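You operate a simulated robot arm through the tools that you are given. There is no shell and no other tool. Be economical: measure what you need, move in short steps, check, and stop when the job is done.

You run a simulated two-armed robot. Do the job below in one go: nothing can be reset, and whatever is moved stays where it is left.

TASK
Pick up the red brush from the top of the sample bench with one hand, pass it to the other hand and put it on the top shelf of the coil rack.

It is judged by the outcome, as a careful person would: the job done as asked, and still so three seconds after it is handed in. It fails if anything else is knocked over, pushed out of place, dropped, spilled or broken.

THE ROBOT
Two 6-joint arms with two-finger grippers on one trunk, on a base that drives. Base frame: it is fixed to the floor where the robot stands at the start and does not move with it; the origin is under the middle of the robot, x ahead of it, y to its left, z up. Units: mm, rad, N and s.
The left shoulder is at the start at [70, 176, 1215], the right one opposite. With the tool pointing down near the work surface each hand reaches from about 460 to 800 mm from the robot's upright axis, wherever it stands, measured 20 degrees to its own side. Places, roughly: top shelf of the coil rack [-3200, -1200, 1700]. Payload 2.45 kg a hand.
Tool frame (each hand has its own): the origin (TCP) lies between the finger pads and is the grasp point; the fingertips stand 26 mm ahead of it; z points along the fingers, y is the line along which they close. The gripper opens to 96 mm. The gripper's body begins 69 mm behind the TCP.
Orientation is told as [roll, pitch, yaw] about the base's x, y, z axes, in that order, counted from this pose: with the fingers straight down and closing along the base's y, the tool's x points along the base's -x, its y along +y and its z along -z.

THE INTERFACE
- The arms move only by the tool nudge_tool. It takes "left_motion", "right_motion" or both (then of equal length, played together; a hand with none holds still); each is one flat list of numbers, 7 for each row, row after row: the turn, a rotation vector about the tool's x, y, z in units of 5 degrees (1.0 is 5 degrees), then the shift along the tool's x, y, z in units of 40 mm (1.0 is 40 mm), then the finger opening in mm, from 0 to 96. In form: [rx, ry, rz, dx, dy, dz, jaw, rx, ry, rz, dx, dy, dz, jaw, ...]. A call has 1 to 20 rows; each row shifts and turns the commanded pose from where the row before left it, along the tool's axes as they then stand. A call with a number of a shift or a turn outside -1 to 1 is refused whole. Each row takes 0.2 s and may step no farther than 50 mm and 0.15 rad from the row before; otherwise, or with a gripper value out of range, the whole call is refused. A pose out of reach is approached as far as the arm can. The call stops where the force on the tool passes 40 N (or 10 N more than at its start, if that is more) or the arm is blocked; 0.2 s more then pass. Each finger halts on what it meets, pressing with about 42 N; the grip force reading is that of the motor and also rises with nothing between the fingers. The clock runs only during rows and for 0.2 s after the last one: add rows that do not move to give the fingers time. It gives the time, the measured TCP pose, the force on the tool (base axes), the opening and the grip force at its end, in the units of the frame above (readings bear some noise), with the torque about the TCP (base axes, N m) and any sound that the robot's microphone picked up.
- Cameras (640 x 400 px; columns grow to the right, rows downward): "scene" is now at [133.8, 33.3, 1536.3]; the picture's right is [0.36, -0.93, 0.00], its down [-0.54, -0.21, -0.82] and it looks along [0.76, 0.29, -0.57] (base axes); focal length 270 px, centre (320, 200). "left" rides on the left gripper at [82, -3, -98] in its tool frame; the picture's right is [0.04, 1.00, 0.00], its down [-0.73, 0.03, -0.68] and it looks along [-0.68, 0.03, 0.73] (tool axes); focal length 256 px, centre (320, 200). "right" rides on the right gripper at [82, 3, -98] in its tool frame; the picture's right is [-0.04, 1.00, 0.00], its down [-0.73, -0.03, -0.68] and it looks along [-0.68, -0.03, 0.73] (tool axes); focal length 256 px, centre (320, 200). There is no depth. A picture from a camera that has moved, and an enlarged one, comes with that camera's place and axes in the base frame and with its lens.
- camera(camera): a new picture of that camera. No time passes.
- raise_lower(by): slides the trunk up (or, below 0, down) by that many mm; the arms and the scene camera ride with it, the base frame stays. It gives what a move gives, with no picture.
- steer(legs): drives the robot by 1 to 6 legs, each [ahead, left, turn to the left] in mm, mm and rad, along the robot's own axes; the way and the turn of a leg run together, so that a leg with both is an arc; at most 1500 mm and 3.142 rad a leg. The arms and the cameras ride along, it lands a little off, and it stops where it bumps. It gives what a move gives.
- aim_head(pan, tilt): turns the head with the scene camera to pan (to the left, within 1.501 rad either way) and tilt (down, from -0.506 to 1.204), counted from straight ahead of the robot. It gives what a move gives.
- enlarge(camera, box): a new picture of the part [left, top, right, bottom] of that camera's present view, enlarged. No time passes.
- finish_job(): hands the job in; it is judged then, once.

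Work in short steps. Places have to be worked out from the pictures, the camera data and where the tool is seen: move nearer, look again, correct. Check each grasp and each placing, and mend what went wrong. You have 120 turns and 88 pictures in all, those below and enlarged ones among them. Open the grippers and draw the arms clear of the work before you hand the job in, unless the task says otherwise; then end with one line.

The tools are called after "Emit:" by a JSON object that holds its "op" and its "data". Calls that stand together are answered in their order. nudge_tool: Moves the arms, as the interface text tells. Its arguments: {"type":"object","properties":{"left_motion":{"type":"array","items":{"type":"number"}},"right_motion":{"type":"array","items":{"type":"number"}}},"required":[]} The other tools are called the same way: raise_lower (by) slides the trunk up or down; steer (legs) drives the base; aim_head (pan, tilt) turns the head that bears the scene camera; camera (camera) takes a picture; enlarge (camera, box) takes an enlarged picture of a part of a camera's view; finish_job () hands the job in.

At the start:

```text
clock: 0.0
left_ee_pos: [500.7, 332.7, 1145.7]
left_ee_rot: [-0.002, 0.0, -0.001]
left_ft_force: [0.3, -0.5, -1.0]
left_torque: [0.02, -0.01, 0.0]
left_finger_gap: 95.8
left_grip_force: 0.0
right_ee_pos: [637.0, -110.6, 1130.2]
right_ee_rot: [0.0, 0.0, -0.001]
right_ft_force: [-0.4, 0.0, -1.0]
right_torque: [0.01, 0.0, 0.02]
right_finger_gap: 95.9
right_grip_force: 0.1
trunk travel left (down, up): [-700.0, 140.0]
robot x, y, heading: [-2.4, -1.5, -0.0]
head pan, tilt: [0.367, 0.611]
```

scene: 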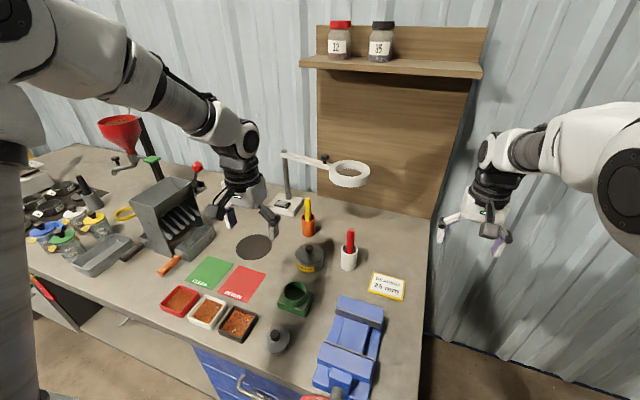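
right: 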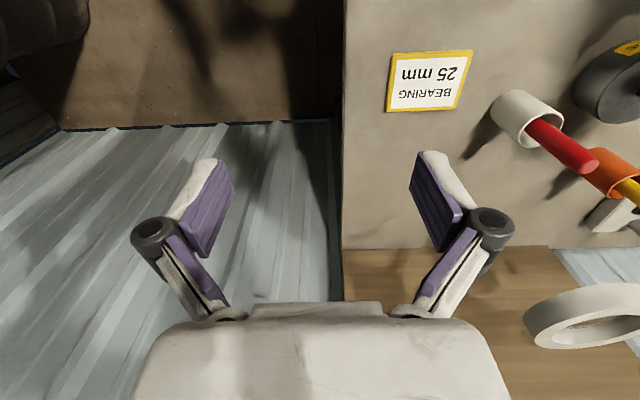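
left: 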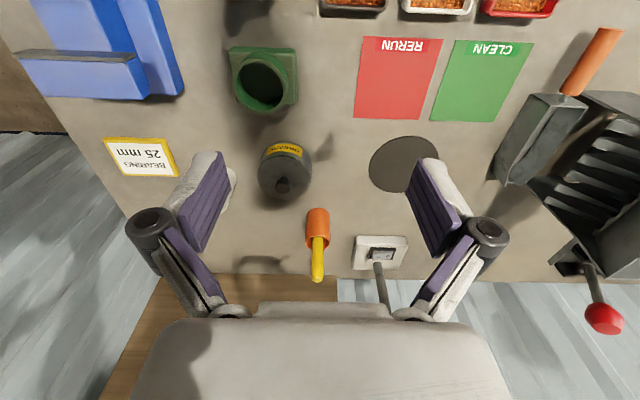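

I'll take a closer look at the red-handled item in the white cup and at the front of the bench.

Emit:
{"op": "enlarge", "data": {"camera": "scene", "box": [260, 180, 420, 280]}}

Emit:
{"op": "enlarge", "data": {"camera": "right", "box": [440, 30, 640, 230]}}

Emit:
{"op": "enlarge", "data": {"camera": "scene", "box": [0, 130, 200, 280]}}

```text
4.00 times, centred on (340, 230) of scene
camera zoom: at [133.8, 33.3, 1536.3], right [0.36, -0.93, 0.0], down [-0.54, -0.21, -0.82], along [0.76, 0.29, -0.57], focal length 1082 px, centre (240, 80)
```

zoom: 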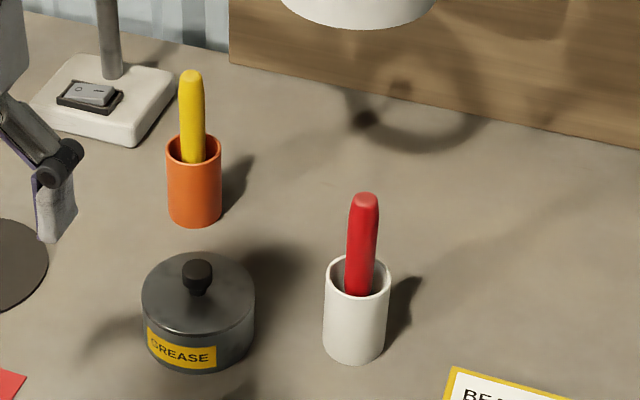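

```text
2.00 times, centred on (540, 130) of right
camera zoom: at [556.5, -107.7, 1227.9], right [0.04, 1.0, 0.0], down [0.73, -0.03, 0.68], along [0.68, -0.03, -0.73], focal length 512 px, centre (-120, 340)
```

zoom: 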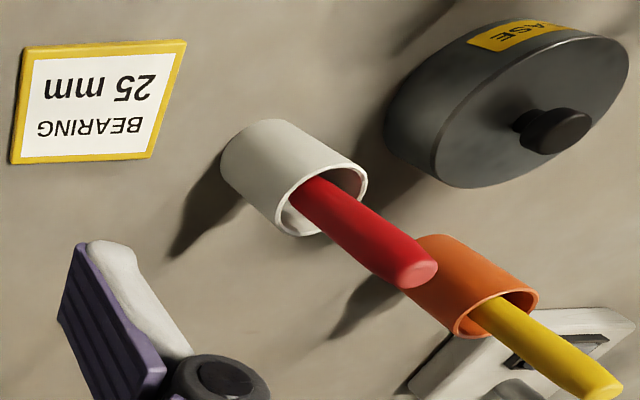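

```text
2.67 times, centred on (100, 205) of scene
camera zoom: at [133.8, 33.3, 1536.3], right [0.36, -0.93, 0.0], down [-0.54, -0.21, -0.82], along [0.76, 0.29, -0.57], focal length 721 px, centre (907, 187)
```

zoom: 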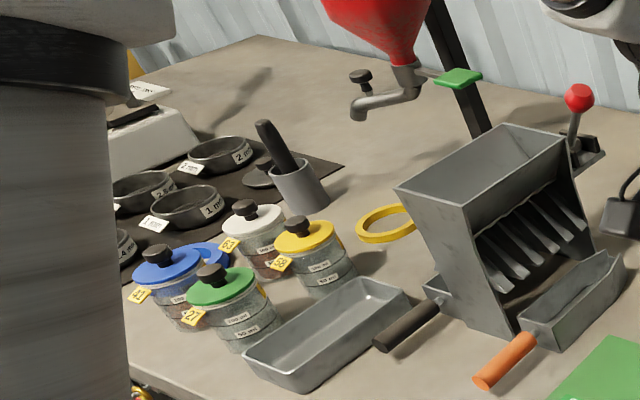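

The red brush is handle-up in the white cup. Triangulated, the handle top is at about [720, 160, 1014] and the rim is at z≈936. I'll bring the left hand over it at its present height.

Emit:
{"op": "nudge_tool", "data": {"left_motion": [0, 0, 0, -0.783, -0.617, 0, 96, 0, 0, 0, -0.783, -0.617, 0, 96, 0, 0, 0, -0.783, -0.617, 0, 96, 0, 0, 0, -0.783, -0.617, 0, 96, 0, 0, 0, -0.783, -0.617, 0, 96, 0, 0, 0, -0.783, -0.617, 0, 96, 0, 0, 0, -0.783, -0.617, 0, 96, 0, 0, 0, 0, 0, 0, 96]}}

Emit:
{"op": "camera", "data": {"camera": "left"}}

Emit:
{"op": "camera", "data": {"camera": "scene"}}

```text
clock: 1.8
left_ee_pos: [718.1, 159.6, 1147.1]
left_ee_rot: [-0.001, 0.0, 0.001]
left_ft_force: [-0.2, -0.4, -0.4]
left_torque: [0.03, -0.03, -0.01]
left_finger_gap: 96.1
left_grip_force: 0.0
right_ee_pos: [637.1, -110.9, 1130.7]
right_ee_rot: [0.0, -0.001, -0.001]
right_ft_force: [-0.4, 0.1, 0.0]
right_torque: [-0.02, -0.02, -0.01]
right_finger_gap: 96.3
right_grip_force: 0.1
trunk travel left (down, up): [-700.0, 140.0]
robot x, y, heading: [-2.5, 0.6, 0.002]
head pan, tilt: [0.367, 0.611]
```

```text
81 pictures are left
camera left: at [637.9, 156.4, 1246.3], right [-0.04, 1.0, 0.0], down [0.73, 0.03, 0.68], along [0.68, 0.03, -0.73], focal length 256 px, centre (320, 200)
```

left: 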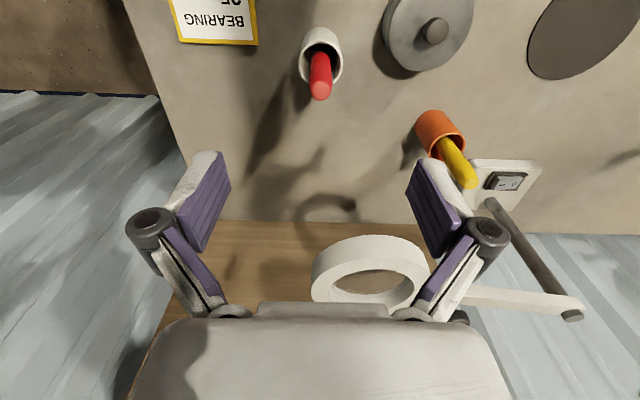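

```text
80 pictures are left
camera scene: at [132.4, 33.9, 1536.4], right [0.36, -0.93, 0.0], down [-0.53, -0.21, -0.82], along [0.77, 0.29, -0.57], focal length 270 px, centre (320, 200)
```

scene: 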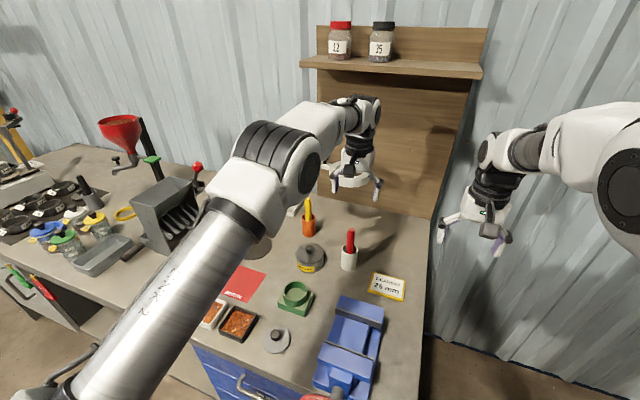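

The left camera confirms the handle top is at about [719.5, 160, 1014], right under the TCP. I'll descend to z≈987 with the fingers open and check before closing.

Emit:
{"op": "nudge_tool", "data": {"left_motion": [0, 0, 0, -0.04, 0, 1, 96, 0, 0, 0, 0, 0, 1, 96, 0, 0, 0, 0, 0, 1, 96, 0, 0, 0, 0, 0, 1, 96, 0, 0, 0, 0, 0, 0, 96]}}

Emit:
{"op": "camera", "data": {"camera": "left"}}

Emit:
{"op": "enlarge", "data": {"camera": "scene", "box": [260, 160, 420, 280]}}

```text
clock: 3.0
left_ee_pos: [718.1, 157.2, 985.8]
left_ee_rot: [-0.001, -0.003, -0.001]
left_ft_force: [0.6, 0.6, -0.3]
left_torque: [-0.02, -0.03, 0.01]
left_finger_gap: 96.0
left_grip_force: 0.1
right_ee_pos: [637.5, -112.2, 1129.9]
right_ee_rot: [-0.001, 0.0, -0.001]
right_ft_force: [-1.1, -0.2, 0.3]
right_torque: [-0.01, -0.02, -0.01]
right_finger_gap: 96.0
right_grip_force: 0.0
trunk travel left (down, up): [-700.0, 140.0]
robot x, y, heading: [-2.1, 4.2, -0.002]
head pan, tilt: [0.367, 0.611]
```

```text
79 pictures are left
camera left: at [637.5, 154.0, 1085.1], right [-0.04, 1.0, 0.0], down [0.73, 0.03, 0.68], along [0.68, 0.03, -0.73], focal length 256 px, centre (320, 200)
```

left: 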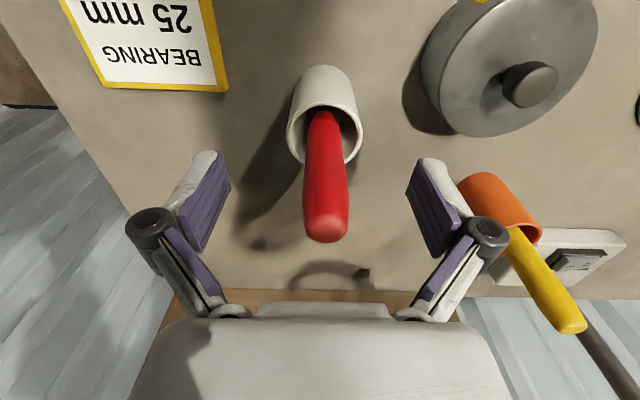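

```text
3.33 times, centred on (340, 220) of scene
camera zoom: at [132.9, 33.3, 1536.4], right [0.36, -0.93, 0.0], down [-0.53, -0.21, -0.82], along [0.76, 0.29, -0.57], focal length 901 px, centre (253, 133)
```

zoom: 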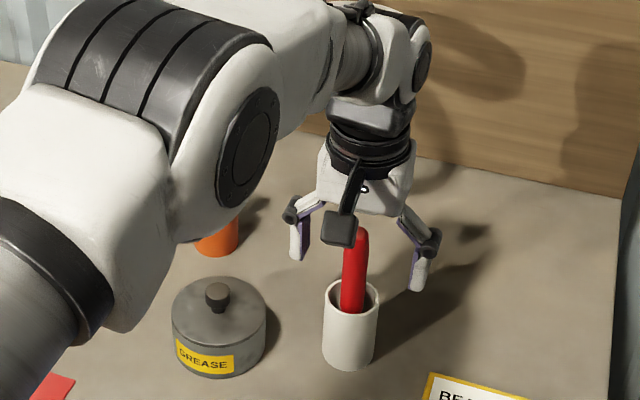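

The handle is centred between the pads, with the tips about 24 mm above the rim. Closing the left gripper.

Emit:
{"op": "nudge_tool", "data": {"left_motion": [0, 0, 0, 0, 0.04, 0, 50, 0, 0, 0, 0, 0, 0, 20, 0, 0, 0, 0, 0, 0, 5, 0, 0, 0, 0, 0, 0, 5, 0, 0, 0, 0, 0, 0, 5]}}

Emit:
{"op": "camera", "data": {"camera": "left"}}

```text
clock: 4.2
left_ee_pos: [718.3, 158.7, 986.3]
left_ee_rot: [-0.001, 0.0, 0.0]
left_ft_force: [0.5, 0.2, -0.1]
left_torque: [-0.04, 0.0, -0.01]
left_finger_gap: 20.5
left_grip_force: 41.9
right_ee_pos: [637.5, -111.4, 1130.4]
right_ee_rot: [0.001, -0.001, 0.002]
right_ft_force: [0.0, -0.6, 0.3]
right_torque: [-0.01, 0.03, -0.02]
right_finger_gap: 95.9
right_grip_force: 0.1
trunk travel left (down, up): [-700.0, 140.0]
robot x, y, heading: [-0.3, 0.4, -0.001]
head pan, tilt: [0.367, 0.611]
```

```text
77 pictures are left
camera left: at [639.0, 155.7, 1085.0], right [-0.04, 1.0, 0.0], down [0.73, 0.03, 0.68], along [0.68, 0.03, -0.73], focal length 256 px, centre (320, 200)
```

left: 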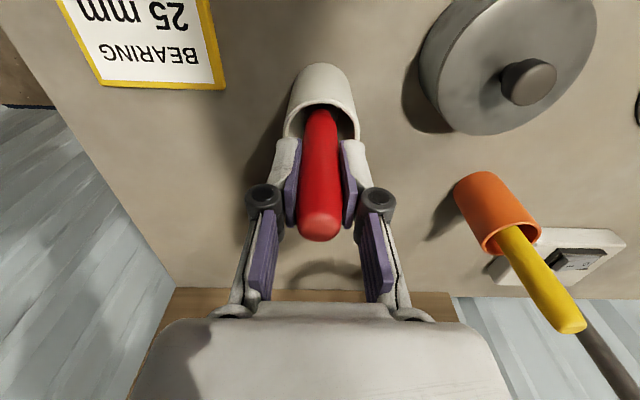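

Held at 20.5 mm opening with 42 N. I'll lift straight up 80 mm and check that the cup stays put.

Emit:
{"op": "nudge_tool", "data": {"left_motion": [0, 0, 0, 0, 0, -0.5, 5, 0, 0, 0, 0, 0, -0.5, 5, 0, 0, 0, 0, 0, -0.5, 5, 0, 0, 0, 0, 0, -0.5, 5, 0, 0, 0, 0, 0, 0, 5]}}

Emit:
{"op": "enlarge", "data": {"camera": "scene", "box": [260, 120, 420, 280]}}

```text
clock: 5.4
left_ee_pos: [721.4, 161.1, 1066.8]
left_ee_rot: [-0.003, -0.001, 0.0]
left_ft_force: [0.3, 0.1, 0.1]
left_torque: [0.03, 0.01, -0.03]
left_finger_gap: 20.3
left_grip_force: 42.3
right_ee_pos: [637.4, -111.3, 1129.9]
right_ee_rot: [0.0, 0.0, 0.001]
right_ft_force: [-0.2, -0.5, -0.8]
right_torque: [0.0, 0.03, 0.0]
right_finger_gap: 96.0
right_grip_force: 0.1
trunk travel left (down, up): [-700.0, 140.0]
robot x, y, heading: [1.4, 1.8, -0.004]
head pan, tilt: [0.367, 0.611]
```

```text
2.50 times, centred on (340, 200) of scene
camera zoom: at [134.3, 33.3, 1536.2], right [0.36, -0.93, 0.0], down [-0.54, -0.21, -0.82], along [0.76, 0.29, -0.57], focal length 676 px, centre (270, 200)
```

zoom: 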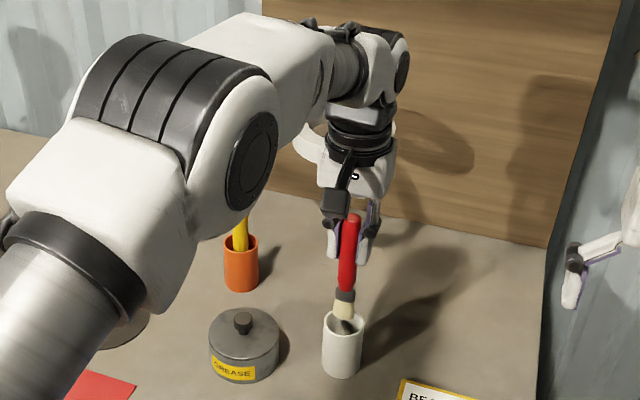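

The brush comes out cleanly: red handle, dark ferrule, pale bristles, and the cup hasn't moved. I'll lift another 120 mm.

Emit:
{"op": "nudge_tool", "data": {"left_motion": [0, 0, 0, 0, 0, -0.5, 5, 0, 0, 0, 0, 0, -0.7, 5, 0, 0, 0, 0, 0, -0.9, 5, 0, 0, 0, 0, 0, -0.9, 5, 0, 0, 0, 0, 0, 0, 5]}}

Emit:
{"op": "camera", "data": {"camera": "scene"}}

Emit:
{"op": "camera", "data": {"camera": "right"}}

```text
clock: 6.6
left_ee_pos: [720.9, 163.0, 1189.2]
left_ee_rot: [-0.001, 0.0, 0.0]
left_ft_force: [-0.7, 0.3, -0.2]
left_torque: [0.02, 0.01, -0.01]
left_finger_gap: 20.5
left_grip_force: 42.1
right_ee_pos: [638.0, -111.6, 1129.3]
right_ee_rot: [0.0, 0.0, -0.002]
right_ft_force: [-0.2, -0.2, -0.7]
right_torque: [0.02, 0.01, 0.01]
right_finger_gap: 96.0
right_grip_force: 0.1
trunk travel left (down, up): [-700.0, 140.0]
robot x, y, heading: [-0.1, 0.8, 0.002]
head pan, tilt: [0.367, 0.611]
```

```text
75 pictures are left
camera scene: at [134.5, 33.3, 1536.2], right [0.36, -0.93, 0.0], down [-0.54, -0.21, -0.82], along [0.76, 0.29, -0.57], focal length 270 px, centre (320, 200)
```

scene: 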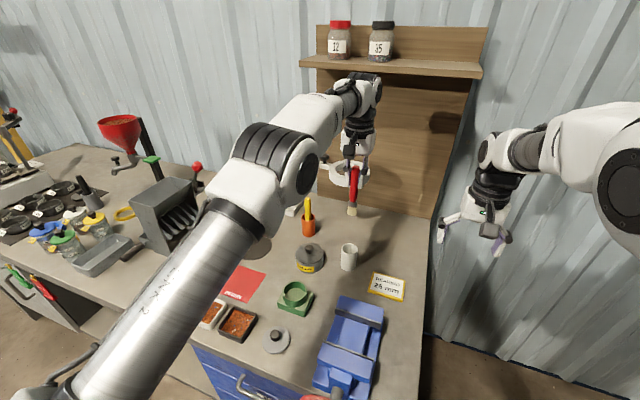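

```text
74 pictures are left
camera right: at [557.1, -107.7, 1227.7], right [0.04, 1.0, 0.0], down [0.73, -0.03, 0.68], along [0.68, -0.03, -0.73], focal length 256 px, centre (320, 200)
```

right: 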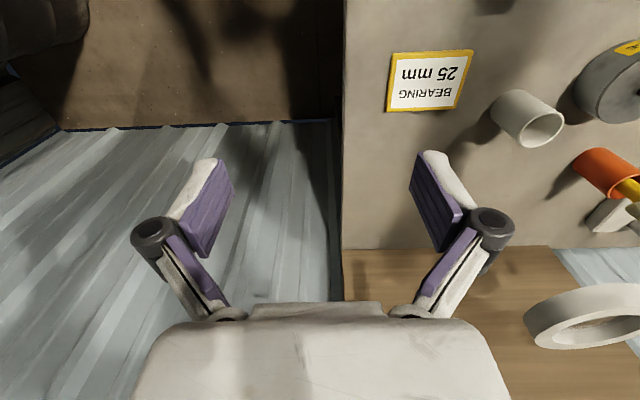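

The brush is free: its bottom is at about z=1068 and it's about 150 mm long. Before backing off I'll raise the trunk and look to both sides.

Emit:
{"op": "raise_lower", "data": {"by": 140}}

Emit:
{"op": "aim_head", "data": {"pan": -1.5, "tilt": 0.4}}

Emit:
{"op": "camera", "data": {"camera": "scene"}}

Emit:
{"op": "aim_head", "data": {"pan": 1.5, "tilt": 0.4}}

Emit:
{"op": "camera", "data": {"camera": "scene"}}

```text
clock: 8.3
left_ee_pos: [721.5, 162.2, 1329.5]
left_ee_rot: [-0.001, 0.0, -0.001]
left_ft_force: [0.3, 0.2, -0.2]
left_torque: [-0.04, 0.02, -0.01]
left_finger_gap: 20.4
left_grip_force: 42.2
right_ee_pos: [637.4, -110.3, 1270.2]
right_ee_rot: [0.003, -0.002, 0.0]
right_ft_force: [-0.3, 0.5, 0.2]
right_torque: [0.0, 0.0, -0.01]
right_finger_gap: 95.9
right_grip_force: 0.1
trunk travel left (down, up): [-840.0, 0.0]
robot x, y, heading: [-0.3, -0.5, 0.0]
head pan, tilt: [0.367, 0.611]
```

```text
clock: 10.1
left_ee_pos: [722.4, 163.1, 1329.3]
left_ee_rot: [-0.001, 0.0, 0.001]
left_ft_force: [-0.2, -0.2, -0.4]
left_torque: [0.02, -0.01, 0.0]
left_finger_gap: 20.2
left_grip_force: 41.6
right_ee_pos: [638.1, -113.1, 1269.4]
right_ee_rot: [0.003, 0.001, -0.001]
right_ft_force: [0.3, -0.1, 0.2]
right_torque: [0.0, -0.03, 0.05]
right_finger_gap: 96.1
right_grip_force: 0.0
trunk travel left (down, up): [-840.0, 0.0]
robot x, y, heading: [-1.5, 1.1, -0.001]
head pan, tilt: [-1.499, 0.4]
```

```text
73 pictures are left
camera scene: at [58.5, -90.8, 1695.4], right [-1.0, -0.07, 0.0], down [-0.03, 0.39, -0.92], along [0.07, -0.92, -0.39], focal length 270 px, centre (320, 200)
```

scene: 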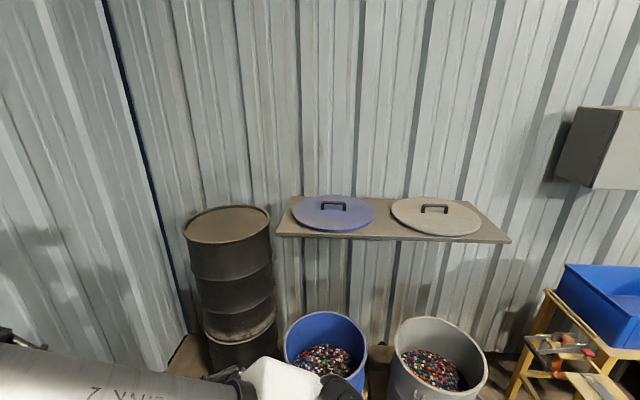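

```text
clock: 12.7
left_ee_pos: [721.8, 162.4, 1328.8]
left_ee_rot: [-0.004, 0.0, 0.0]
left_ft_force: [0.6, -0.3, -0.6]
left_torque: [-0.01, 0.02, 0.03]
left_finger_gap: 20.5
left_grip_force: 42.1
right_ee_pos: [637.7, -112.1, 1270.3]
right_ee_rot: [0.001, 0.001, -0.001]
right_ft_force: [0.5, 0.0, 0.4]
right_torque: [0.03, 0.0, -0.02]
right_finger_gap: 96.1
right_grip_force: 0.1
trunk travel left (down, up): [-840.0, 0.0]
robot x, y, heading: [1.4, -2.1, -0.005]
head pan, tilt: [1.499, 0.4]
```

```text
72 pictures are left
camera scene: at [58.5, 94.0, 1695.4], right [1.0, -0.07, 0.0], down [-0.03, -0.39, -0.92], along [0.07, 0.92, -0.39], focal length 270 px, centre (320, 200)
```

scene: 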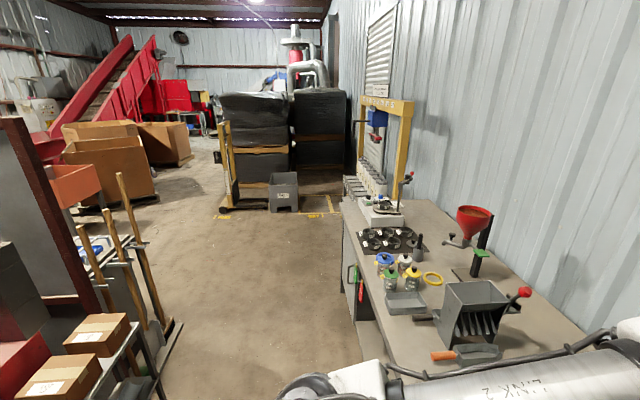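

The surroundings are tight, so I'll do the handover here, high above the bench. First I pitch the right hand forward by 90° (fingers horizontal, closing along y) where it is.

Emit:
{"op": "nudge_tool", "data": {"right_motion": [0, -1, 0, 0, 0, 0, 96, 0, -1, 0, 0, 0, 0, 96, 0, -1, 0, 0, 0, 0, 96, 0, -1, 0, 0, 0, 0, 96, 0, -1, 0, 0, 0, 0, 96, 0, -1, 0, 0, 0, 0, 96, 0, -1, 0, 0, 0, 0, 96, 0, -1, 0, 0, 0, 0, 96, 0, -1, 0, 0, 0, 0, 96, 0, -1, 0, 0, 0, 0, 96, 0, -1, 0, 0, 0, 0, 96, 0, -1, 0, 0, 0, 0, 96, 0, -1, 0, 0, 0, 0, 96, 0, -1, 0, 0, 0, 0, 96, 0, -1, 0, 0, 0, 0, 96, 0, -1, 0, 0, 0, 0, 96, 0, -1, 0, 0, 0, 0, 96, 0, -1, 0, 0, 0, 0, 96, 0, 0, 0, 0, 0, 0, 96]}}

Emit:
{"op": "aim_head", "data": {"pan": 0.1, "tilt": 0.6}}

Emit:
{"op": "camera", "data": {"camera": "scene"}}

```text
clock: 16.7
left_ee_pos: [722.1, 162.0, 1330.1]
left_ee_rot: [-0.002, 0.0, 0.0]
left_ft_force: [-0.8, -1.0, -0.7]
left_torque: [0.0, 0.0, -0.01]
left_finger_gap: 20.2
left_grip_force: 41.7
right_ee_pos: [637.3, -139.6, 1376.3]
right_ee_rot: [0.253, -1.106, -0.166]
right_ft_force: [-0.1, -1.2, -0.1]
right_torque: [0.01, -0.03, -0.01]
right_finger_gap: 96.0
right_grip_force: 0.1
right hand out of reach, approached as far as the arm can: row 7, 8, 9, 11, 12, 13, 14, 15, 16, 17, 18
trunk travel left (down, up): [-840.0, 0.0]
robot x, y, heading: [-3.7, -0.7, 0.0]
head pan, tilt: [1.499, 0.4]
```

```text
clock: 18.2
left_ee_pos: [721.5, 162.5, 1329.2]
left_ee_rot: [-0.001, 0.0, -0.001]
left_ft_force: [0.9, -0.6, -0.3]
left_torque: [0.0, -0.04, -0.04]
left_finger_gap: 20.1
left_grip_force: 42.1
right_ee_pos: [638.2, -139.4, 1378.9]
right_ee_rot: [0.254, -1.114, -0.166]
right_ft_force: [-0.1, -0.2, -0.4]
right_torque: [0.01, 0.03, -0.01]
right_finger_gap: 95.9
right_grip_force: 0.2
trunk travel left (down, up): [-840.0, 0.0]
robot x, y, heading: [-1.8, 0.7, 0.0]
head pan, tilt: [0.099, 0.6]
```

```text
71 pictures are left
camera scene: at [139.7, 10.5, 1677.1], right [0.1, -0.99, 0.0], down [-0.56, -0.06, -0.82], along [0.82, 0.08, -0.57], focal length 270 px, centre (320, 200)
```

scene: 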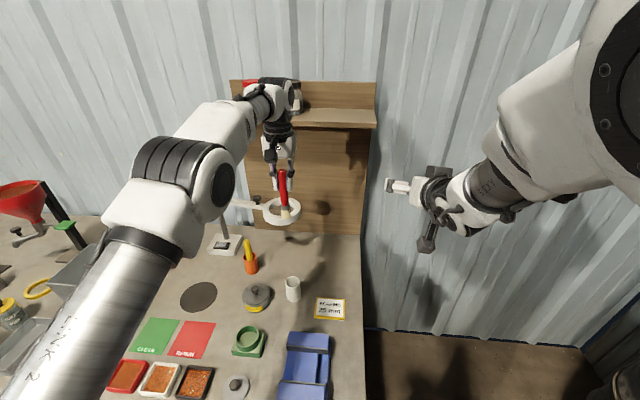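

The forward-horizontal pose is out of reach, because the wrist folds too close to the shoulder. I'll return the right hand to pointing down, then approach from the right side with a 90° yaw and a roll.

Emit:
{"op": "nudge_tool", "data": {"right_motion": [0, 1, 0, 0, 0, 0, 96, 0, 1, 0, 0, 0, 0, 96, 0, 1, 0, 0, 0, 0, 96, 0, 1, 0, 0, 0, 0, 96, 0, 1, 0, 0, 0, 0, 96, 0, 1, 0, 0, 0, 0, 96, 0, 1, 0, 0, 0, 0, 96, 0, 1, 0, 0, 0, 0, 96, 0, 1, 0, 0, 0, 0, 96, 0, 1, 0, 0, 0, 0, 96, 0, 0, 0, 0, 0, 0, 96, 0, 0, 0, 0, 0, 0, 96]}}

```text
clock: 20.8
left_ee_pos: [721.3, 161.9, 1329.2]
left_ee_rot: [-0.002, 0.0, 0.002]
left_ft_force: [0.1, 0.3, -0.5]
left_torque: [0.02, 0.01, 0.01]
left_finger_gap: 20.5
left_grip_force: 41.7
right_ee_pos: [634.0, -127.7, 1371.2]
right_ee_rot: [0.06, -0.247, 0.067]
right_ft_force: [-0.4, -0.3, 0.6]
right_torque: [0.03, -0.01, 0.02]
right_finger_gap: 96.1
right_grip_force: 0.0
trunk travel left (down, up): [-840.0, 0.0]
robot x, y, heading: [-2.7, 0.4, -0.0]
head pan, tilt: [0.099, 0.6]
```

Commands restart from the measured pose. Now I'll level the right hand to straight down and yaw it +90°.

Emit:
{"op": "nudge_tool", "data": {"right_motion": [0.23, 0.94, 0, 0, 0, 0, 96, 0.23, 0.94, 0, 0, 0, 0, 96, 0.23, 0.94, 0, 0, 0, 0, 96, 0, 0, -1, 0, 0, 0, 96, 0, 0, -1, 0, 0, 0, 96, 0, 0, -1, 0, 0, 0, 96, 0, 0, -1, 0, 0, 0, 96, 0, 0, -1, 0, 0, 0, 96, 0, 0, -1, 0, 0, 0, 96, 0, 0, -1, 0, 0, 0, 96, 0, 0, -1, 0, 0, 0, 96, 0, 0, -1, 0, 0, 0, 96, 0, 0, -1, 0, 0, 0, 96, 0, 0, -1, 0, 0, 0, 96, 0, 0, -1, 0, 0, 0, 96, 0, 0, -1, 0, 0, 0, 96, 0, 0, -1, 0, 0, 0, 96, 0, 0, -1, 0, 0, 0, 96, 0, 0, -1, 0, 0, 0, 96, 0, 0, -1, 0, 0, 0, 96]}}

```text
clock: 25.0
left_ee_pos: [722.0, 162.3, 1330.7]
left_ee_rot: [-0.001, 0.001, -0.001]
left_ft_force: [0.3, -0.1, 0.3]
left_torque: [0.0, 0.02, -0.05]
left_finger_gap: 20.2
left_grip_force: 42.3
right_ee_pos: [635.6, -127.7, 1370.6]
right_ee_rot: [-0.001, 0.002, 1.558]
right_ft_force: [0.3, 0.1, -0.1]
right_torque: [-0.03, 0.01, 0.03]
right_finger_gap: 96.2
right_grip_force: 0.0
trunk travel left (down, up): [-840.0, 0.0]
robot x, y, heading: [-0.1, 3.6, 0.0]
head pan, tilt: [0.099, 0.6]
```

The right hand is down with yaw 90°. Now I'll roll the right hand 60° to point left and down, and roll the left hand 30° so the brush points down and right. The two tools will then be perpendicular.

Emit:
{"op": "nudge_tool", "data": {"left_motion": [0.5, 0, 0, 0, 0, 0, 5, 0.5, 0, 0, 0, 0, 0, 5, 0.5, 0, 0, 0, 0, 0, 5, 0.5, 0, 0, 0, 0, 0, 5, 0.5, 0, 0, 0, 0, 0, 5, 0.5, 0, 0, 0, 0, 0, 5, 0.5, 0, 0, 0, 0, 0, 5, 0.5, 0, 0, 0, 0, 0, 5, 0.5, 0, 0, 0, 0, 0, 5, 0.5, 0, 0, 0, 0, 0, 5, 0.5, 0, 0, 0, 0, 0, 5, 0.5, 0, 0, 0, 0, 0, 5, 0, 0, 0, 0, 0, 0, 5], "right_motion": [0, -1, 0, 0, 0, 0, 96, 0, -1, 0, 0, 0, 0, 96, 0, -1, 0, 0, 0, 0, 96, 0, -1, 0, 0, 0, 0, 96, 0, -1, 0, 0, 0, 0, 96, 0, -1, 0, 0, 0, 0, 96, 0, -1, 0, 0, 0, 0, 96, 0, -1, 0, 0, 0, 0, 96, 0, -1, 0, 0, 0, 0, 96, 0, -1, 0, 0, 0, 0, 96, 0, -1, 0, 0, 0, 0, 96, 0, -1, 0, 0, 0, 0, 96, 0, 0, 0, 0, 0, 0, 96]}}

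Emit:
{"op": "camera", "data": {"camera": "scene"}}

```text
clock: 27.8
left_ee_pos: [719.6, 163.6, 1330.3]
left_ee_rot: [-0.525, 0.0, 0.001]
left_ft_force: [-0.3, 0.0, 0.4]
left_torque: [-0.01, -0.02, 0.02]
left_finger_gap: 20.4
left_grip_force: 42.5
right_ee_pos: [635.9, -126.8, 1371.0]
right_ee_rot: [-0.002, -1.046, 1.561]
right_ft_force: [-0.1, -0.3, 0.1]
right_torque: [-0.02, -0.01, 0.0]
right_finger_gap: 96.1
right_grip_force: 0.0
trunk travel left (down, up): [-840.0, 0.0]
robot x, y, heading: [1.8, 0.8, -0.002]
head pan, tilt: [0.099, 0.6]
```

```text
70 pictures are left
camera scene: at [139.5, 10.6, 1677.1], right [0.1, -1.0, 0.0], down [-0.56, -0.06, -0.82], along [0.82, 0.08, -0.57], focal length 270 px, centre (320, 200)
```

scene: 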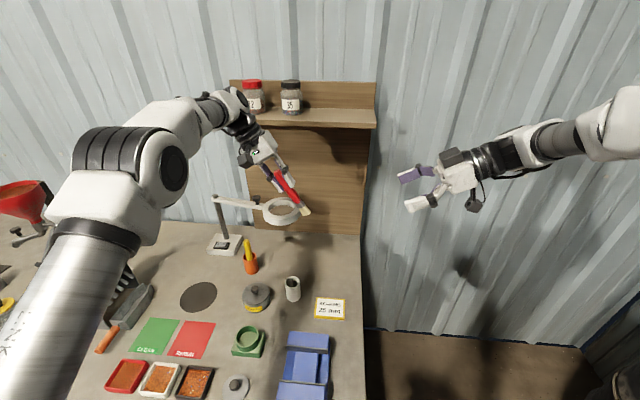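

Both poses are reached and the tools are perpendicular. Now I'll bring the left hand with the brush to about [640, 60, 1350], in front of the right hand.

Emit:
{"op": "nudge_tool", "data": {"left_motion": [0, 0, 0, 0.5, -0.625, 0.217, 5, 0, 0, 0, 0.5, -0.625, 0.217, 5, 0, 0, 0, 0.5, -0.625, 0.217, 5, 0, 0, 0, 0.5, -0.625, 0.217, 5, 0, 0, 0, 0, 0, 0, 5]}}

Emit:
{"op": "enlarge", "data": {"camera": "scene", "box": [200, 60, 520, 260]}}

Emit:
{"op": "camera", "data": {"camera": "right"}}

```text
clock: 29.0
left_ee_pos: [639.9, 58.8, 1350.0]
left_ee_rot: [-0.524, -0.001, 0.0]
left_ft_force: [0.3, 0.4, -0.9]
left_torque: [0.01, 0.02, -0.01]
left_finger_gap: 20.3
left_grip_force: 41.9
right_ee_pos: [634.9, -127.9, 1369.7]
right_ee_rot: [-0.002, -1.047, 1.56]
right_ft_force: [0.5, 0.3, -0.2]
right_torque: [-0.03, 0.0, -0.01]
right_finger_gap: 96.1
right_grip_force: 0.1
trunk travel left (down, up): [-840.0, 0.0]
robot x, y, heading: [0.8, 0.6, -0.0]
head pan, tilt: [0.099, 0.6]
```

```text
2.00 times, centred on (360, 160) of scene
camera zoom: at [139.7, 10.4, 1677.1], right [0.1, -1.0, 0.0], down [-0.56, -0.06, -0.82], along [0.82, 0.08, -0.57], focal length 541 px, centre (240, 280)
```

zoom: 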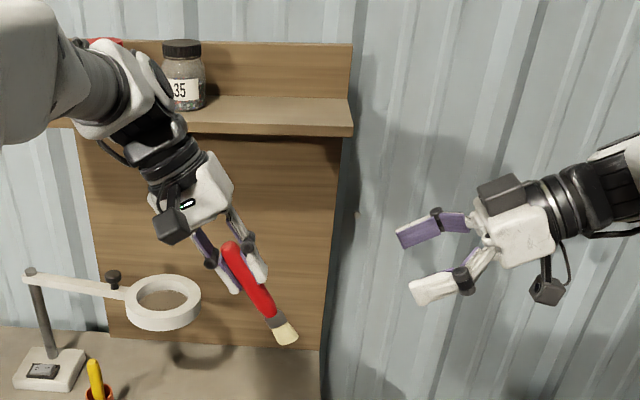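

```text
68 pictures are left
camera right: at [631.2, -252.4, 1348.9], right [-1.0, 0.03, 0.03], down [0.03, -0.22, 0.98], along [0.04, 0.98, 0.22], focal length 256 px, centre (320, 200)
```

right: 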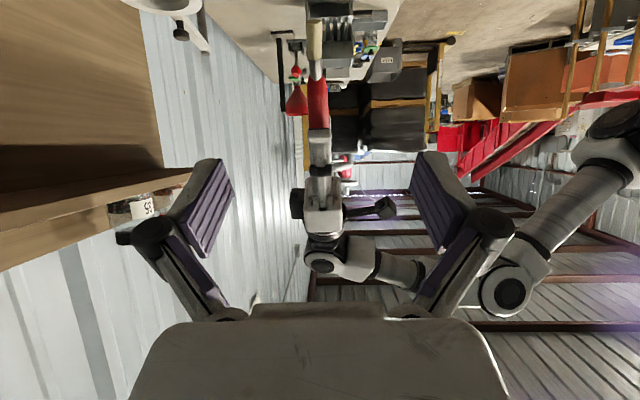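

The brush lies in the middle of the right hand's jaw plane. I'll advance the right hand 120 mm towards the lower handle with small lateral corrections, then look.

Emit:
{"op": "nudge_tool", "data": {"right_motion": [0, 0, 0, -0.153, -0.058, 1, 96, 0, 0, 0, -0.153, -0.058, 1, 96, 0, 0, 0, -0.153, -0.058, 1, 96, 0, 0, 0, 0, 0, 0, 96]}}

Emit:
{"op": "camera", "data": {"camera": "right"}}

Emit:
{"op": "enlarge", "data": {"camera": "scene", "box": [240, 100, 440, 240]}}

```text
clock: 30.0
left_ee_pos: [640.8, 59.4, 1350.9]
left_ee_rot: [-0.525, 0.0, 0.001]
left_ft_force: [0.3, -0.4, -0.5]
left_torque: [0.04, -0.01, -0.02]
left_finger_gap: 20.5
left_grip_force: 41.9
right_ee_pos: [644.7, -14.8, 1324.3]
right_ee_rot: [-0.003, -1.046, 1.561]
right_ft_force: [0.0, -0.3, -0.7]
right_torque: [0.01, 0.01, 0.02]
right_finger_gap: 95.9
right_grip_force: 0.1
trunk travel left (down, up): [-840.0, 0.0]
robot x, y, heading: [-1.5, -0.5, -0.002]
head pan, tilt: [0.099, 0.6]
```

```text
67 pictures are left
camera right: at [640.0, -139.8, 1303.8], right [-1.0, 0.03, 0.03], down [0.02, -0.22, 0.98], along [0.04, 0.97, 0.22], focal length 256 px, centre (320, 200)
```

right: 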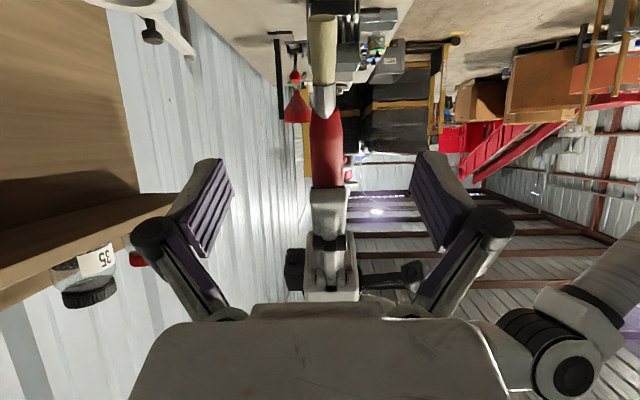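

```text
2.86 times, centred on (340, 170) of scene
camera zoom: at [139.3, 9.4, 1677.2], right [0.1, -1.0, 0.0], down [-0.56, -0.06, -0.83], along [0.82, 0.08, -0.56], focal length 772 px, centre (263, 286)
```

zoom: 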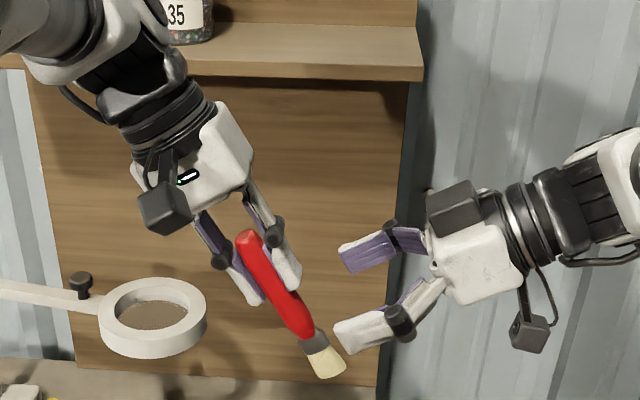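

Aligned: the grasp point will fall mid-handle, about 20 mm clear of the left fingertips. I'll advance the last 50 mm and shift 4 mm to centre it.

Emit:
{"op": "nudge_tool", "data": {"right_motion": [0, 0, 0, 0, 0.09, 0.6, 96, 0, 0, 0, 0, 0, 0.65, 96, 0, 0, 0, 0, 0, 0, 96]}}

Emit:
{"op": "camera", "data": {"camera": "right"}}

Emit:
{"op": "enlarge", "data": {"camera": "scene", "box": [240, 100, 440, 240]}}

```text
clock: 30.8
left_ee_pos: [639.8, 58.7, 1350.9]
left_ee_rot: [-0.523, 0.0, -0.001]
left_ft_force: [-0.4, 0.2, -0.3]
left_torque: [0.05, 0.02, 0.02]
left_finger_gap: 20.5
left_grip_force: 42.2
right_ee_pos: [639.5, 28.4, 1300.0]
right_ee_rot: [-0.004, -1.045, 1.56]
right_ft_force: [-0.5, 0.3, 0.5]
right_torque: [0.04, 0.0, 0.0]
right_finger_gap: 95.9
right_grip_force: 0.0
trunk travel left (down, up): [-840.0, 0.0]
robot x, y, heading: [1.8, -2.2, -0.001]
head pan, tilt: [0.099, 0.6]
```

```text
65 pictures are left
camera right: at [635.2, -97.3, 1278.6], right [-1.0, 0.03, 0.03], down [0.02, -0.22, 0.98], along [0.04, 0.97, 0.22], focal length 256 px, centre (320, 200)
```

right: 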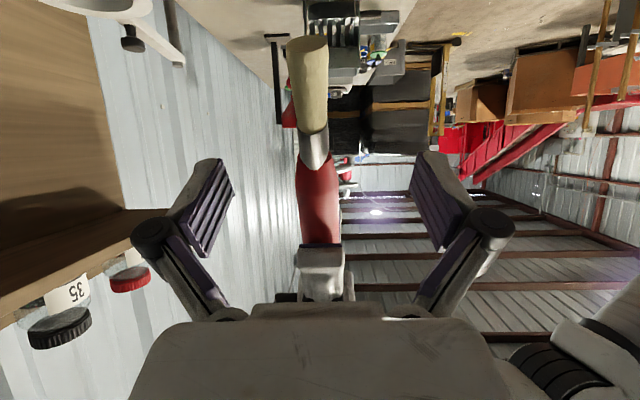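

```text
2.86 times, centred on (340, 170) of scene
camera zoom: at [139.4, 8.9, 1677.2], right [0.1, -1.0, 0.0], down [-0.56, -0.06, -0.83], along [0.82, 0.08, -0.56], focal length 772 px, centre (263, 286)
```

zoom: 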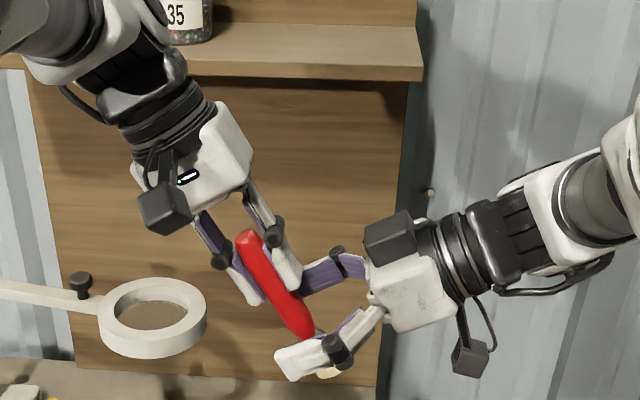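

The handle is between the right pads at the right height. Closing the right gripper while the left holds.

Emit:
{"op": "nudge_tool", "data": {"right_motion": [0, 0, 0, 0, 0, 0, 50, 0, 0, 0, 0, 0, 0, 20, 0, 0, 0, 0, 0, 0, 5, 0, 0, 0, 0, 0, 0, 5, 0, 0, 0, 0, 0, 0, 5]}}

Emit:
{"op": "camera", "data": {"camera": "right"}}

```text
clock: 32.0
left_ee_pos: [640.8, 60.5, 1350.9]
left_ee_rot: [-0.523, 0.002, -0.002]
left_ft_force: [-24.3, 0.8, 4.8]
left_torque: [-0.03, 1.17, -0.71]
left_finger_gap: 20.6
left_grip_force: 42.0
right_ee_pos: [641.3, 27.9, 1300.7]
right_ee_rot: [-0.005, -1.045, 1.559]
right_ft_force: [24.9, -0.8, -5.2]
right_torque: [-0.06, 0.05, -0.06]
right_finger_gap: 18.6
right_grip_force: 41.9
trunk travel left (down, up): [-840.0, 0.0]
robot x, y, heading: [5.0, 1.2, 0.001]
head pan, tilt: [0.099, 0.6]
```

```text
63 pictures are left
camera right: at [635.8, -96.6, 1278.7], right [-1.0, 0.04, 0.03], down [0.02, -0.22, 0.98], along [0.04, 0.97, 0.22], focal length 256 px, centre (320, 200)
```

right: 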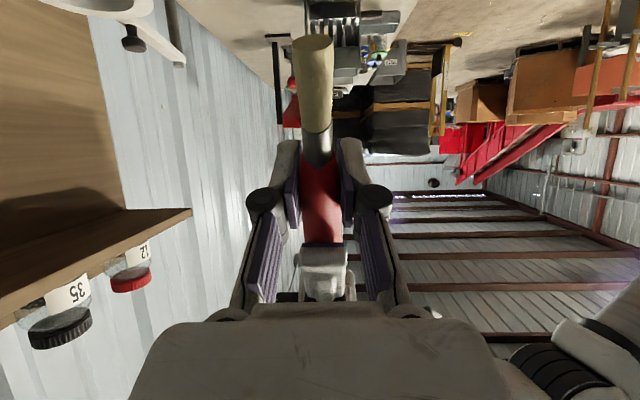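

The right hand holds the handle (18.6 mm, 42 N), with about 25 N of side strain. I'll ease that by 2 mm, then open the left fingers a little.

Emit:
{"op": "nudge_tool", "data": {"right_motion": [0, 0, 0, 0, -0.06, 0, 5, 0, 0, 0, 0, 0, 0, 5]}}

Emit:
{"op": "nudge_tool", "data": {"left_motion": [0, 0, 0, 0, 0, 0, 30, 0, 0, 0, 0, 0, 0, 46, 0, 0, 0, 0, 0, 0, 46, 0, 0, 0, 0, 0, 0, 46]}}

Emit:
{"op": "enlarge", "data": {"camera": "scene", "box": [240, 100, 440, 240]}}

```text
clock: 32.6
left_ee_pos: [641.7, 59.9, 1351.3]
left_ee_rot: [-0.524, -0.004, -0.002]
left_ft_force: [-4.2, -2.6, 3.9]
left_torque: [-0.11, 0.3, -0.26]
left_finger_gap: 20.5
left_grip_force: 41.9
right_ee_pos: [643.1, 27.9, 1300.1]
right_ee_rot: [-0.001, -1.045, 1.561]
right_ft_force: [5.2, 2.7, -2.8]
right_torque: [-0.15, -0.1, 0.1]
right_finger_gap: 18.6
right_grip_force: 42.1
trunk travel left (down, up): [-840.0, 0.0]
robot x, y, heading: [-2.2, 0.1, -0.002]
head pan, tilt: [0.099, 0.6]
```

```text
clock: 33.6
left_ee_pos: [641.2, 59.8, 1350.1]
left_ee_rot: [-0.526, 0.001, 0.0]
left_ft_force: [0.4, 0.0, 0.7]
left_torque: [-0.01, 0.02, 0.01]
left_finger_gap: 45.8
left_grip_force: 0.0
right_ee_pos: [642.2, 28.0, 1301.2]
right_ee_rot: [-0.003, -1.045, 1.561]
right_ft_force: [-0.1, -0.4, 0.1]
right_torque: [-0.02, 0.0, 0.01]
right_finger_gap: 18.6
right_grip_force: 42.6
trunk travel left (down, up): [-840.0, 0.0]
robot x, y, heading: [0.6, -0.7, 0.004]
head pan, tilt: [0.099, 0.6]
```

```text
2.86 times, centred on (340, 170) of scene
camera zoom: at [139.7, 10.4, 1677.1], right [0.1, -1.0, 0.0], down [-0.56, -0.06, -0.82], along [0.82, 0.08, -0.57], focal length 772 px, centre (263, 286)
```

zoom: 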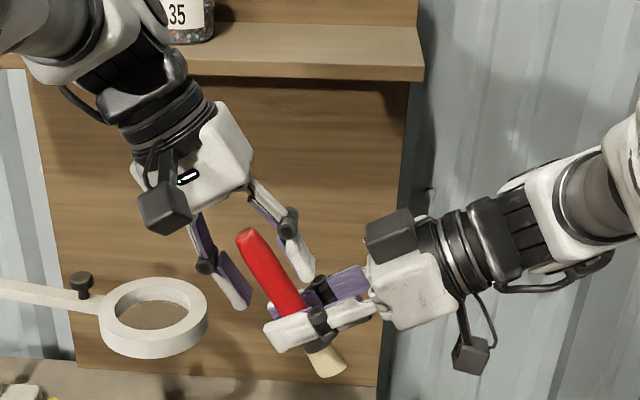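

The right hand alone holds the brush. I'll retract the left hand along its own axis, then roll it back upright to the left.

Emit:
{"op": "nudge_tool", "data": {"left_motion": [0, 0, 0, 0, 0, -0.7, 46, 0, 0, 0, 0, 0, -0.8, 46, 0, 0, 0, 0, 0, -0.9, 46, 0, 0, 0, 0.3, 0.5, 0, 46, 0, 0, 0, 0.5, 0.8, 0, 46, -1, 0, 0, 0.5, 0.8, 0, 46, -1, 0, 0, 0.5, 0.8, 0, 46, -1, 0, 0, 0.5, 0.8, 0, 46, -1, 0, 0, 0.5, 0.8, 0, 46, -1, 0, 0, 0.3, 0.6, 0, 46, -1, 0, 0, 0, 0.4, 0, 46, 0, 0, 0, 0, 0, 0, 40]}}

Emit:
{"op": "camera", "data": {"camera": "scene"}}

```text
clock: 36.2
left_ee_pos: [516.4, 309.6, 1352.0]
left_ee_rot: [0.001, -0.002, 0.0]
left_ft_force: [0.5, -0.9, 0.0]
left_torque: [0.0, 0.01, -0.04]
left_finger_gap: 40.2
left_grip_force: 0.0
right_ee_pos: [642.0, 28.0, 1300.9]
right_ee_rot: [0.0, -1.043, 1.561]
right_ft_force: [0.4, 0.1, 0.5]
right_torque: [-0.01, -0.01, 0.02]
right_finger_gap: 18.8
right_grip_force: 42.5
trunk travel left (down, up): [-840.0, 0.0]
robot x, y, heading: [2.3, -0.4, -0.0]
head pan, tilt: [0.099, 0.6]
```

```text
61 pictures are left
camera scene: at [139.8, 10.7, 1677.1], right [0.1, -1.0, 0.0], down [-0.56, -0.06, -0.82], along [0.82, 0.08, -0.57], focal length 270 px, centre (320, 200)
```

scene: 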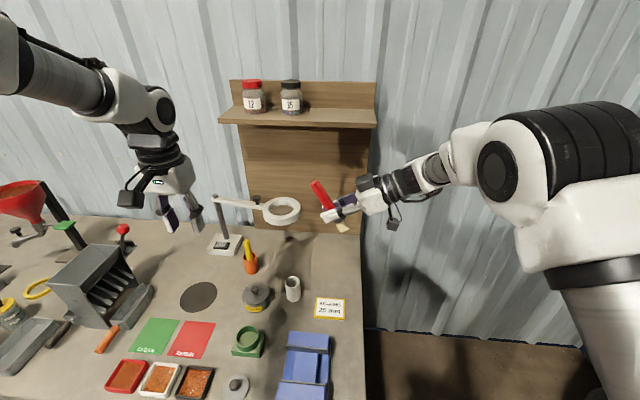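

Now I retract the right hand with the brush to a compact travel pose on its own side, pointing down.

Emit:
{"op": "nudge_tool", "data": {"right_motion": [0, 0, 0, 0.333, 0.5, -0.913, 5, 0, 0, 0, 0.333, 0.5, -0.913, 5, 0, 0, 0, 0.333, 0.5, -0.913, 5, 0, 0, 0, 0.333, 0.5, -0.913, 5, 0, 0, 0, 0.333, 0.5, -0.913, 5, 0, 0, 0, 0.333, 0.5, -0.913, 5, 0, 1, 0, 0, 0, 0, 5, 0, 1, 0, 0, 0, 0, 5, 0, 1, 0, 0, 0, 0, 5, 0, 1, 0, 0, 0, 0, 5, 0, 1, 0, 0, 0, 0, 5, 0, 1, 0, 0, 0, 0, 5, 0, 1, 0, 0, 0, 0, 5, 0, 1, 0, 0, 0, 0, 5, 0, 1, 0, 0, 0, 0, 5, 0, 1, 0, 0, 0, 0, 5, 0, 1, 0, 0, 0, 0, 5, 0, 1, 0, 0, 0, 0, 5, 0, 0, 0, 0, 0, 0, 5]}}

Emit:
{"op": "camera", "data": {"camera": "right"}}

```text
clock: 40.2
left_ee_pos: [516.7, 307.6, 1352.4]
left_ee_rot: [0.0, -0.003, 0.0]
left_ft_force: [-0.2, -0.2, 0.3]
left_torque: [0.02, 0.0, 0.01]
left_finger_gap: 39.9
left_grip_force: 0.1
right_ee_pos: [518.8, -199.3, 1342.8]
right_ee_rot: [-0.001, 0.003, 1.557]
right_ft_force: [-0.2, -0.7, 0.0]
right_torque: [0.0, 0.01, 0.0]
right_finger_gap: 20.1
right_grip_force: 42.1
trunk travel left (down, up): [-840.0, 0.0]
robot x, y, heading: [-4.6, -2.2, -0.001]
head pan, tilt: [0.099, 0.6]
```

```text
60 pictures are left
camera right: at [515.8, -280.0, 1439.9], right [-1.0, 0.05, 0.0], down [0.04, 0.74, 0.68], along [0.04, 0.68, -0.74], focal length 256 px, centre (320, 200)
```

right: 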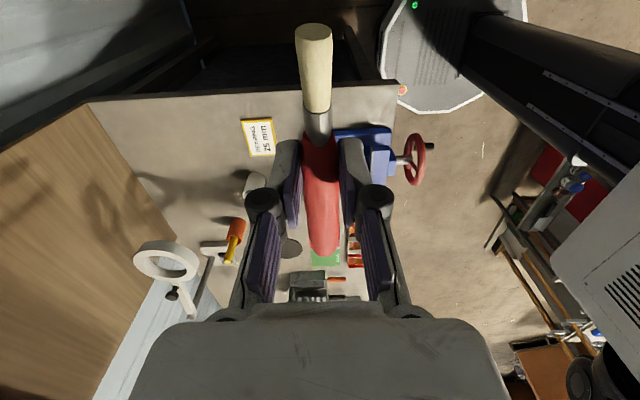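

The brush is secure in the right hand. I'll back off 150 mm from the bench and look toward both rear sides.

Emit:
{"op": "steer", "data": {"legs": [[-150, 0, 0]]}}

Emit:
{"op": "aim_head", "data": {"pan": 1.5, "tilt": 0.5}}

Emit:
{"op": "camera", "data": {"camera": "scene"}}

Emit:
{"op": "aim_head", "data": {"pan": -1.5, "tilt": 0.5}}

Emit:
{"op": "camera", "data": {"camera": "scene"}}

```text
clock: 41.6
left_ee_pos: [369.5, 307.5, 1351.1]
left_ee_rot: [-0.001, 0.003, -0.002]
left_ft_force: [0.2, -0.1, -1.1]
left_torque: [0.0, 0.01, 0.02]
left_finger_gap: 40.0
left_grip_force: 0.1
right_ee_pos: [370.9, -199.6, 1340.7]
right_ee_rot: [0.001, 0.0, 1.555]
right_ft_force: [0.1, -0.8, -1.2]
right_torque: [-0.03, 0.04, -0.01]
right_finger_gap: 19.7
right_grip_force: 42.7
trunk travel left (down, up): [-840.0, 0.0]
robot x, y, heading: [-148.0, -0.9, 0.004]
head pan, tilt: [0.099, 0.6]
```

```text
clock: 43.1
left_ee_pos: [366.8, 308.0, 1352.5]
left_ee_rot: [-0.002, 0.0, -0.003]
left_ft_force: [0.7, 0.0, -0.4]
left_torque: [0.0, 0.0, 0.01]
left_finger_gap: 40.3
left_grip_force: 0.0
right_ee_pos: [367.9, -200.8, 1340.7]
right_ee_rot: [-0.001, 0.002, 1.555]
right_ft_force: [-0.3, -0.6, -0.1]
right_torque: [-0.01, -0.05, 0.0]
right_finger_gap: 19.8
right_grip_force: 42.2
trunk travel left (down, up): [-840.0, 0.0]
robot x, y, heading: [-151.4, 3.2, -0.003]
head pan, tilt: [1.499, 0.499]
```

```text
59 pictures are left
camera scene: at [-93.3, 92.5, 1686.3], right [1.0, -0.07, 0.0], down [-0.04, -0.48, -0.88], along [0.07, 0.88, -0.48], focal length 270 px, centre (320, 200)
```

scene: 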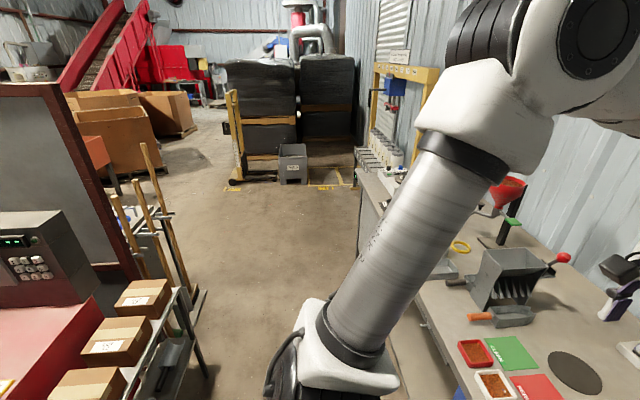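

```text
clock: 45.8
left_ee_pos: [366.9, 307.7, 1351.8]
left_ee_rot: [-0.001, -0.002, -0.002]
left_ft_force: [1.1, 0.4, 0.3]
left_torque: [-0.01, -0.02, 0.0]
left_finger_gap: 40.0
left_grip_force: 0.1
right_ee_pos: [367.9, -201.3, 1342.8]
right_ee_rot: [-0.002, 0.003, 1.555]
right_ft_force: [0.3, 0.1, -0.3]
right_torque: [-0.02, 0.0, 0.03]
right_finger_gap: 19.7
right_grip_force: 41.6
trunk travel left (down, up): [-840.0, 0.0]
robot x, y, heading: [-148.4, 4.4, -0.005]
head pan, tilt: [-1.499, 0.499]
```

```text
58 pictures are left
camera scene: at [-93.1, -89.1, 1686.3], right [-1.0, -0.07, 0.0], down [-0.03, 0.48, -0.88], along [0.06, -0.88, -0.48], focal length 270 px, centre (320, 200)
```

scene: 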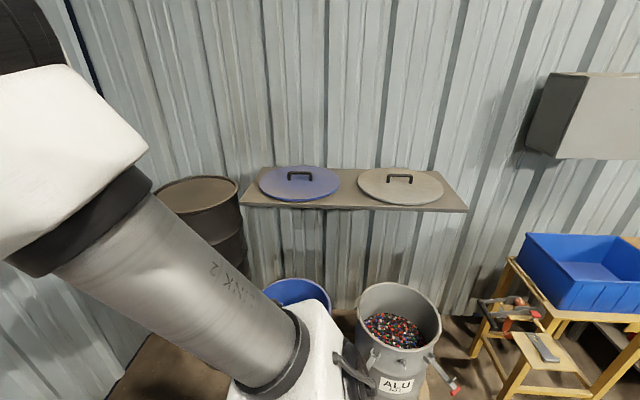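

Both sides have about 800 mm of clearance at the robot. I'll turn right by 0.9 rad in place and look further toward the rear.

Emit:
{"op": "steer", "data": {"legs": [[0, 0, -0.9]]}}

Emit:
{"op": "camera", "data": {"camera": "scene"}}

```text
clock: 48.5
left_ee_pos: [407.8, -223.6, 1352.5]
left_ee_rot: [-0.001, 0.0, -0.92]
left_ft_force: [0.0, -0.6, -0.7]
left_torque: [0.01, -0.02, -0.01]
left_finger_gap: 39.7
left_grip_force: 0.0
right_ee_pos: [5.8, -534.6, 1341.8]
right_ee_rot: [-0.001, 0.003, 0.636]
right_ft_force: [-0.4, 0.1, -0.2]
right_torque: [0.02, 0.03, -0.01]
right_finger_gap: 19.7
right_grip_force: 42.1
trunk travel left (down, up): [-840.0, 0.0]
robot x, y, heading: [-150.3, -1.1, -0.922]
head pan, tilt: [-1.499, 0.499]
```

```text
57 pictures are left
camera scene: at [-187.0, -98.0, 1686.3], right [-0.66, 0.75, 0.0], down [0.36, 0.32, -0.88], along [-0.66, -0.58, -0.48], focal length 270 px, centre (320, 200)
```

scene: 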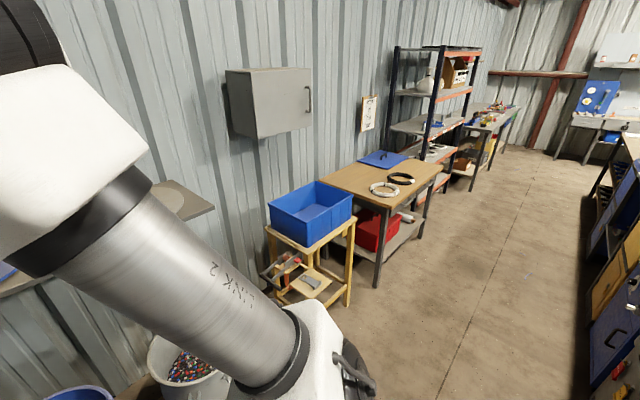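

The coil rack is visible down the clear aisle. I'll zoom in on it.

Emit:
{"op": "enlarge", "data": {"camera": "scene", "box": [370, 30, 530, 200]}}

```text
2.35 times, centred on (450, 115) of scene
camera zoom: at [-187.0, -98.0, 1686.3], right [-0.66, 0.75, 0.0], down [0.36, 0.32, -0.88], along [-0.66, -0.58, -0.48], focal length 636 px, centre (14, 400)
```

zoom: 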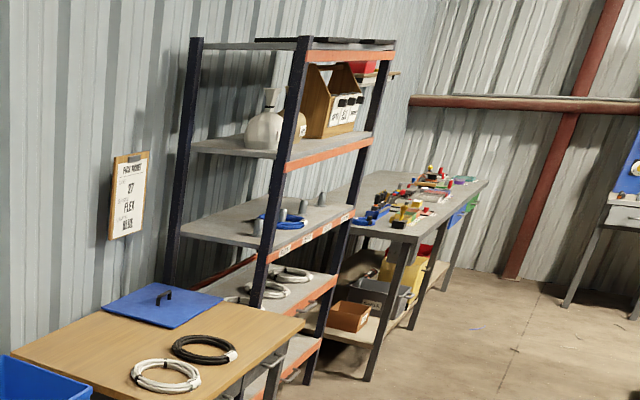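

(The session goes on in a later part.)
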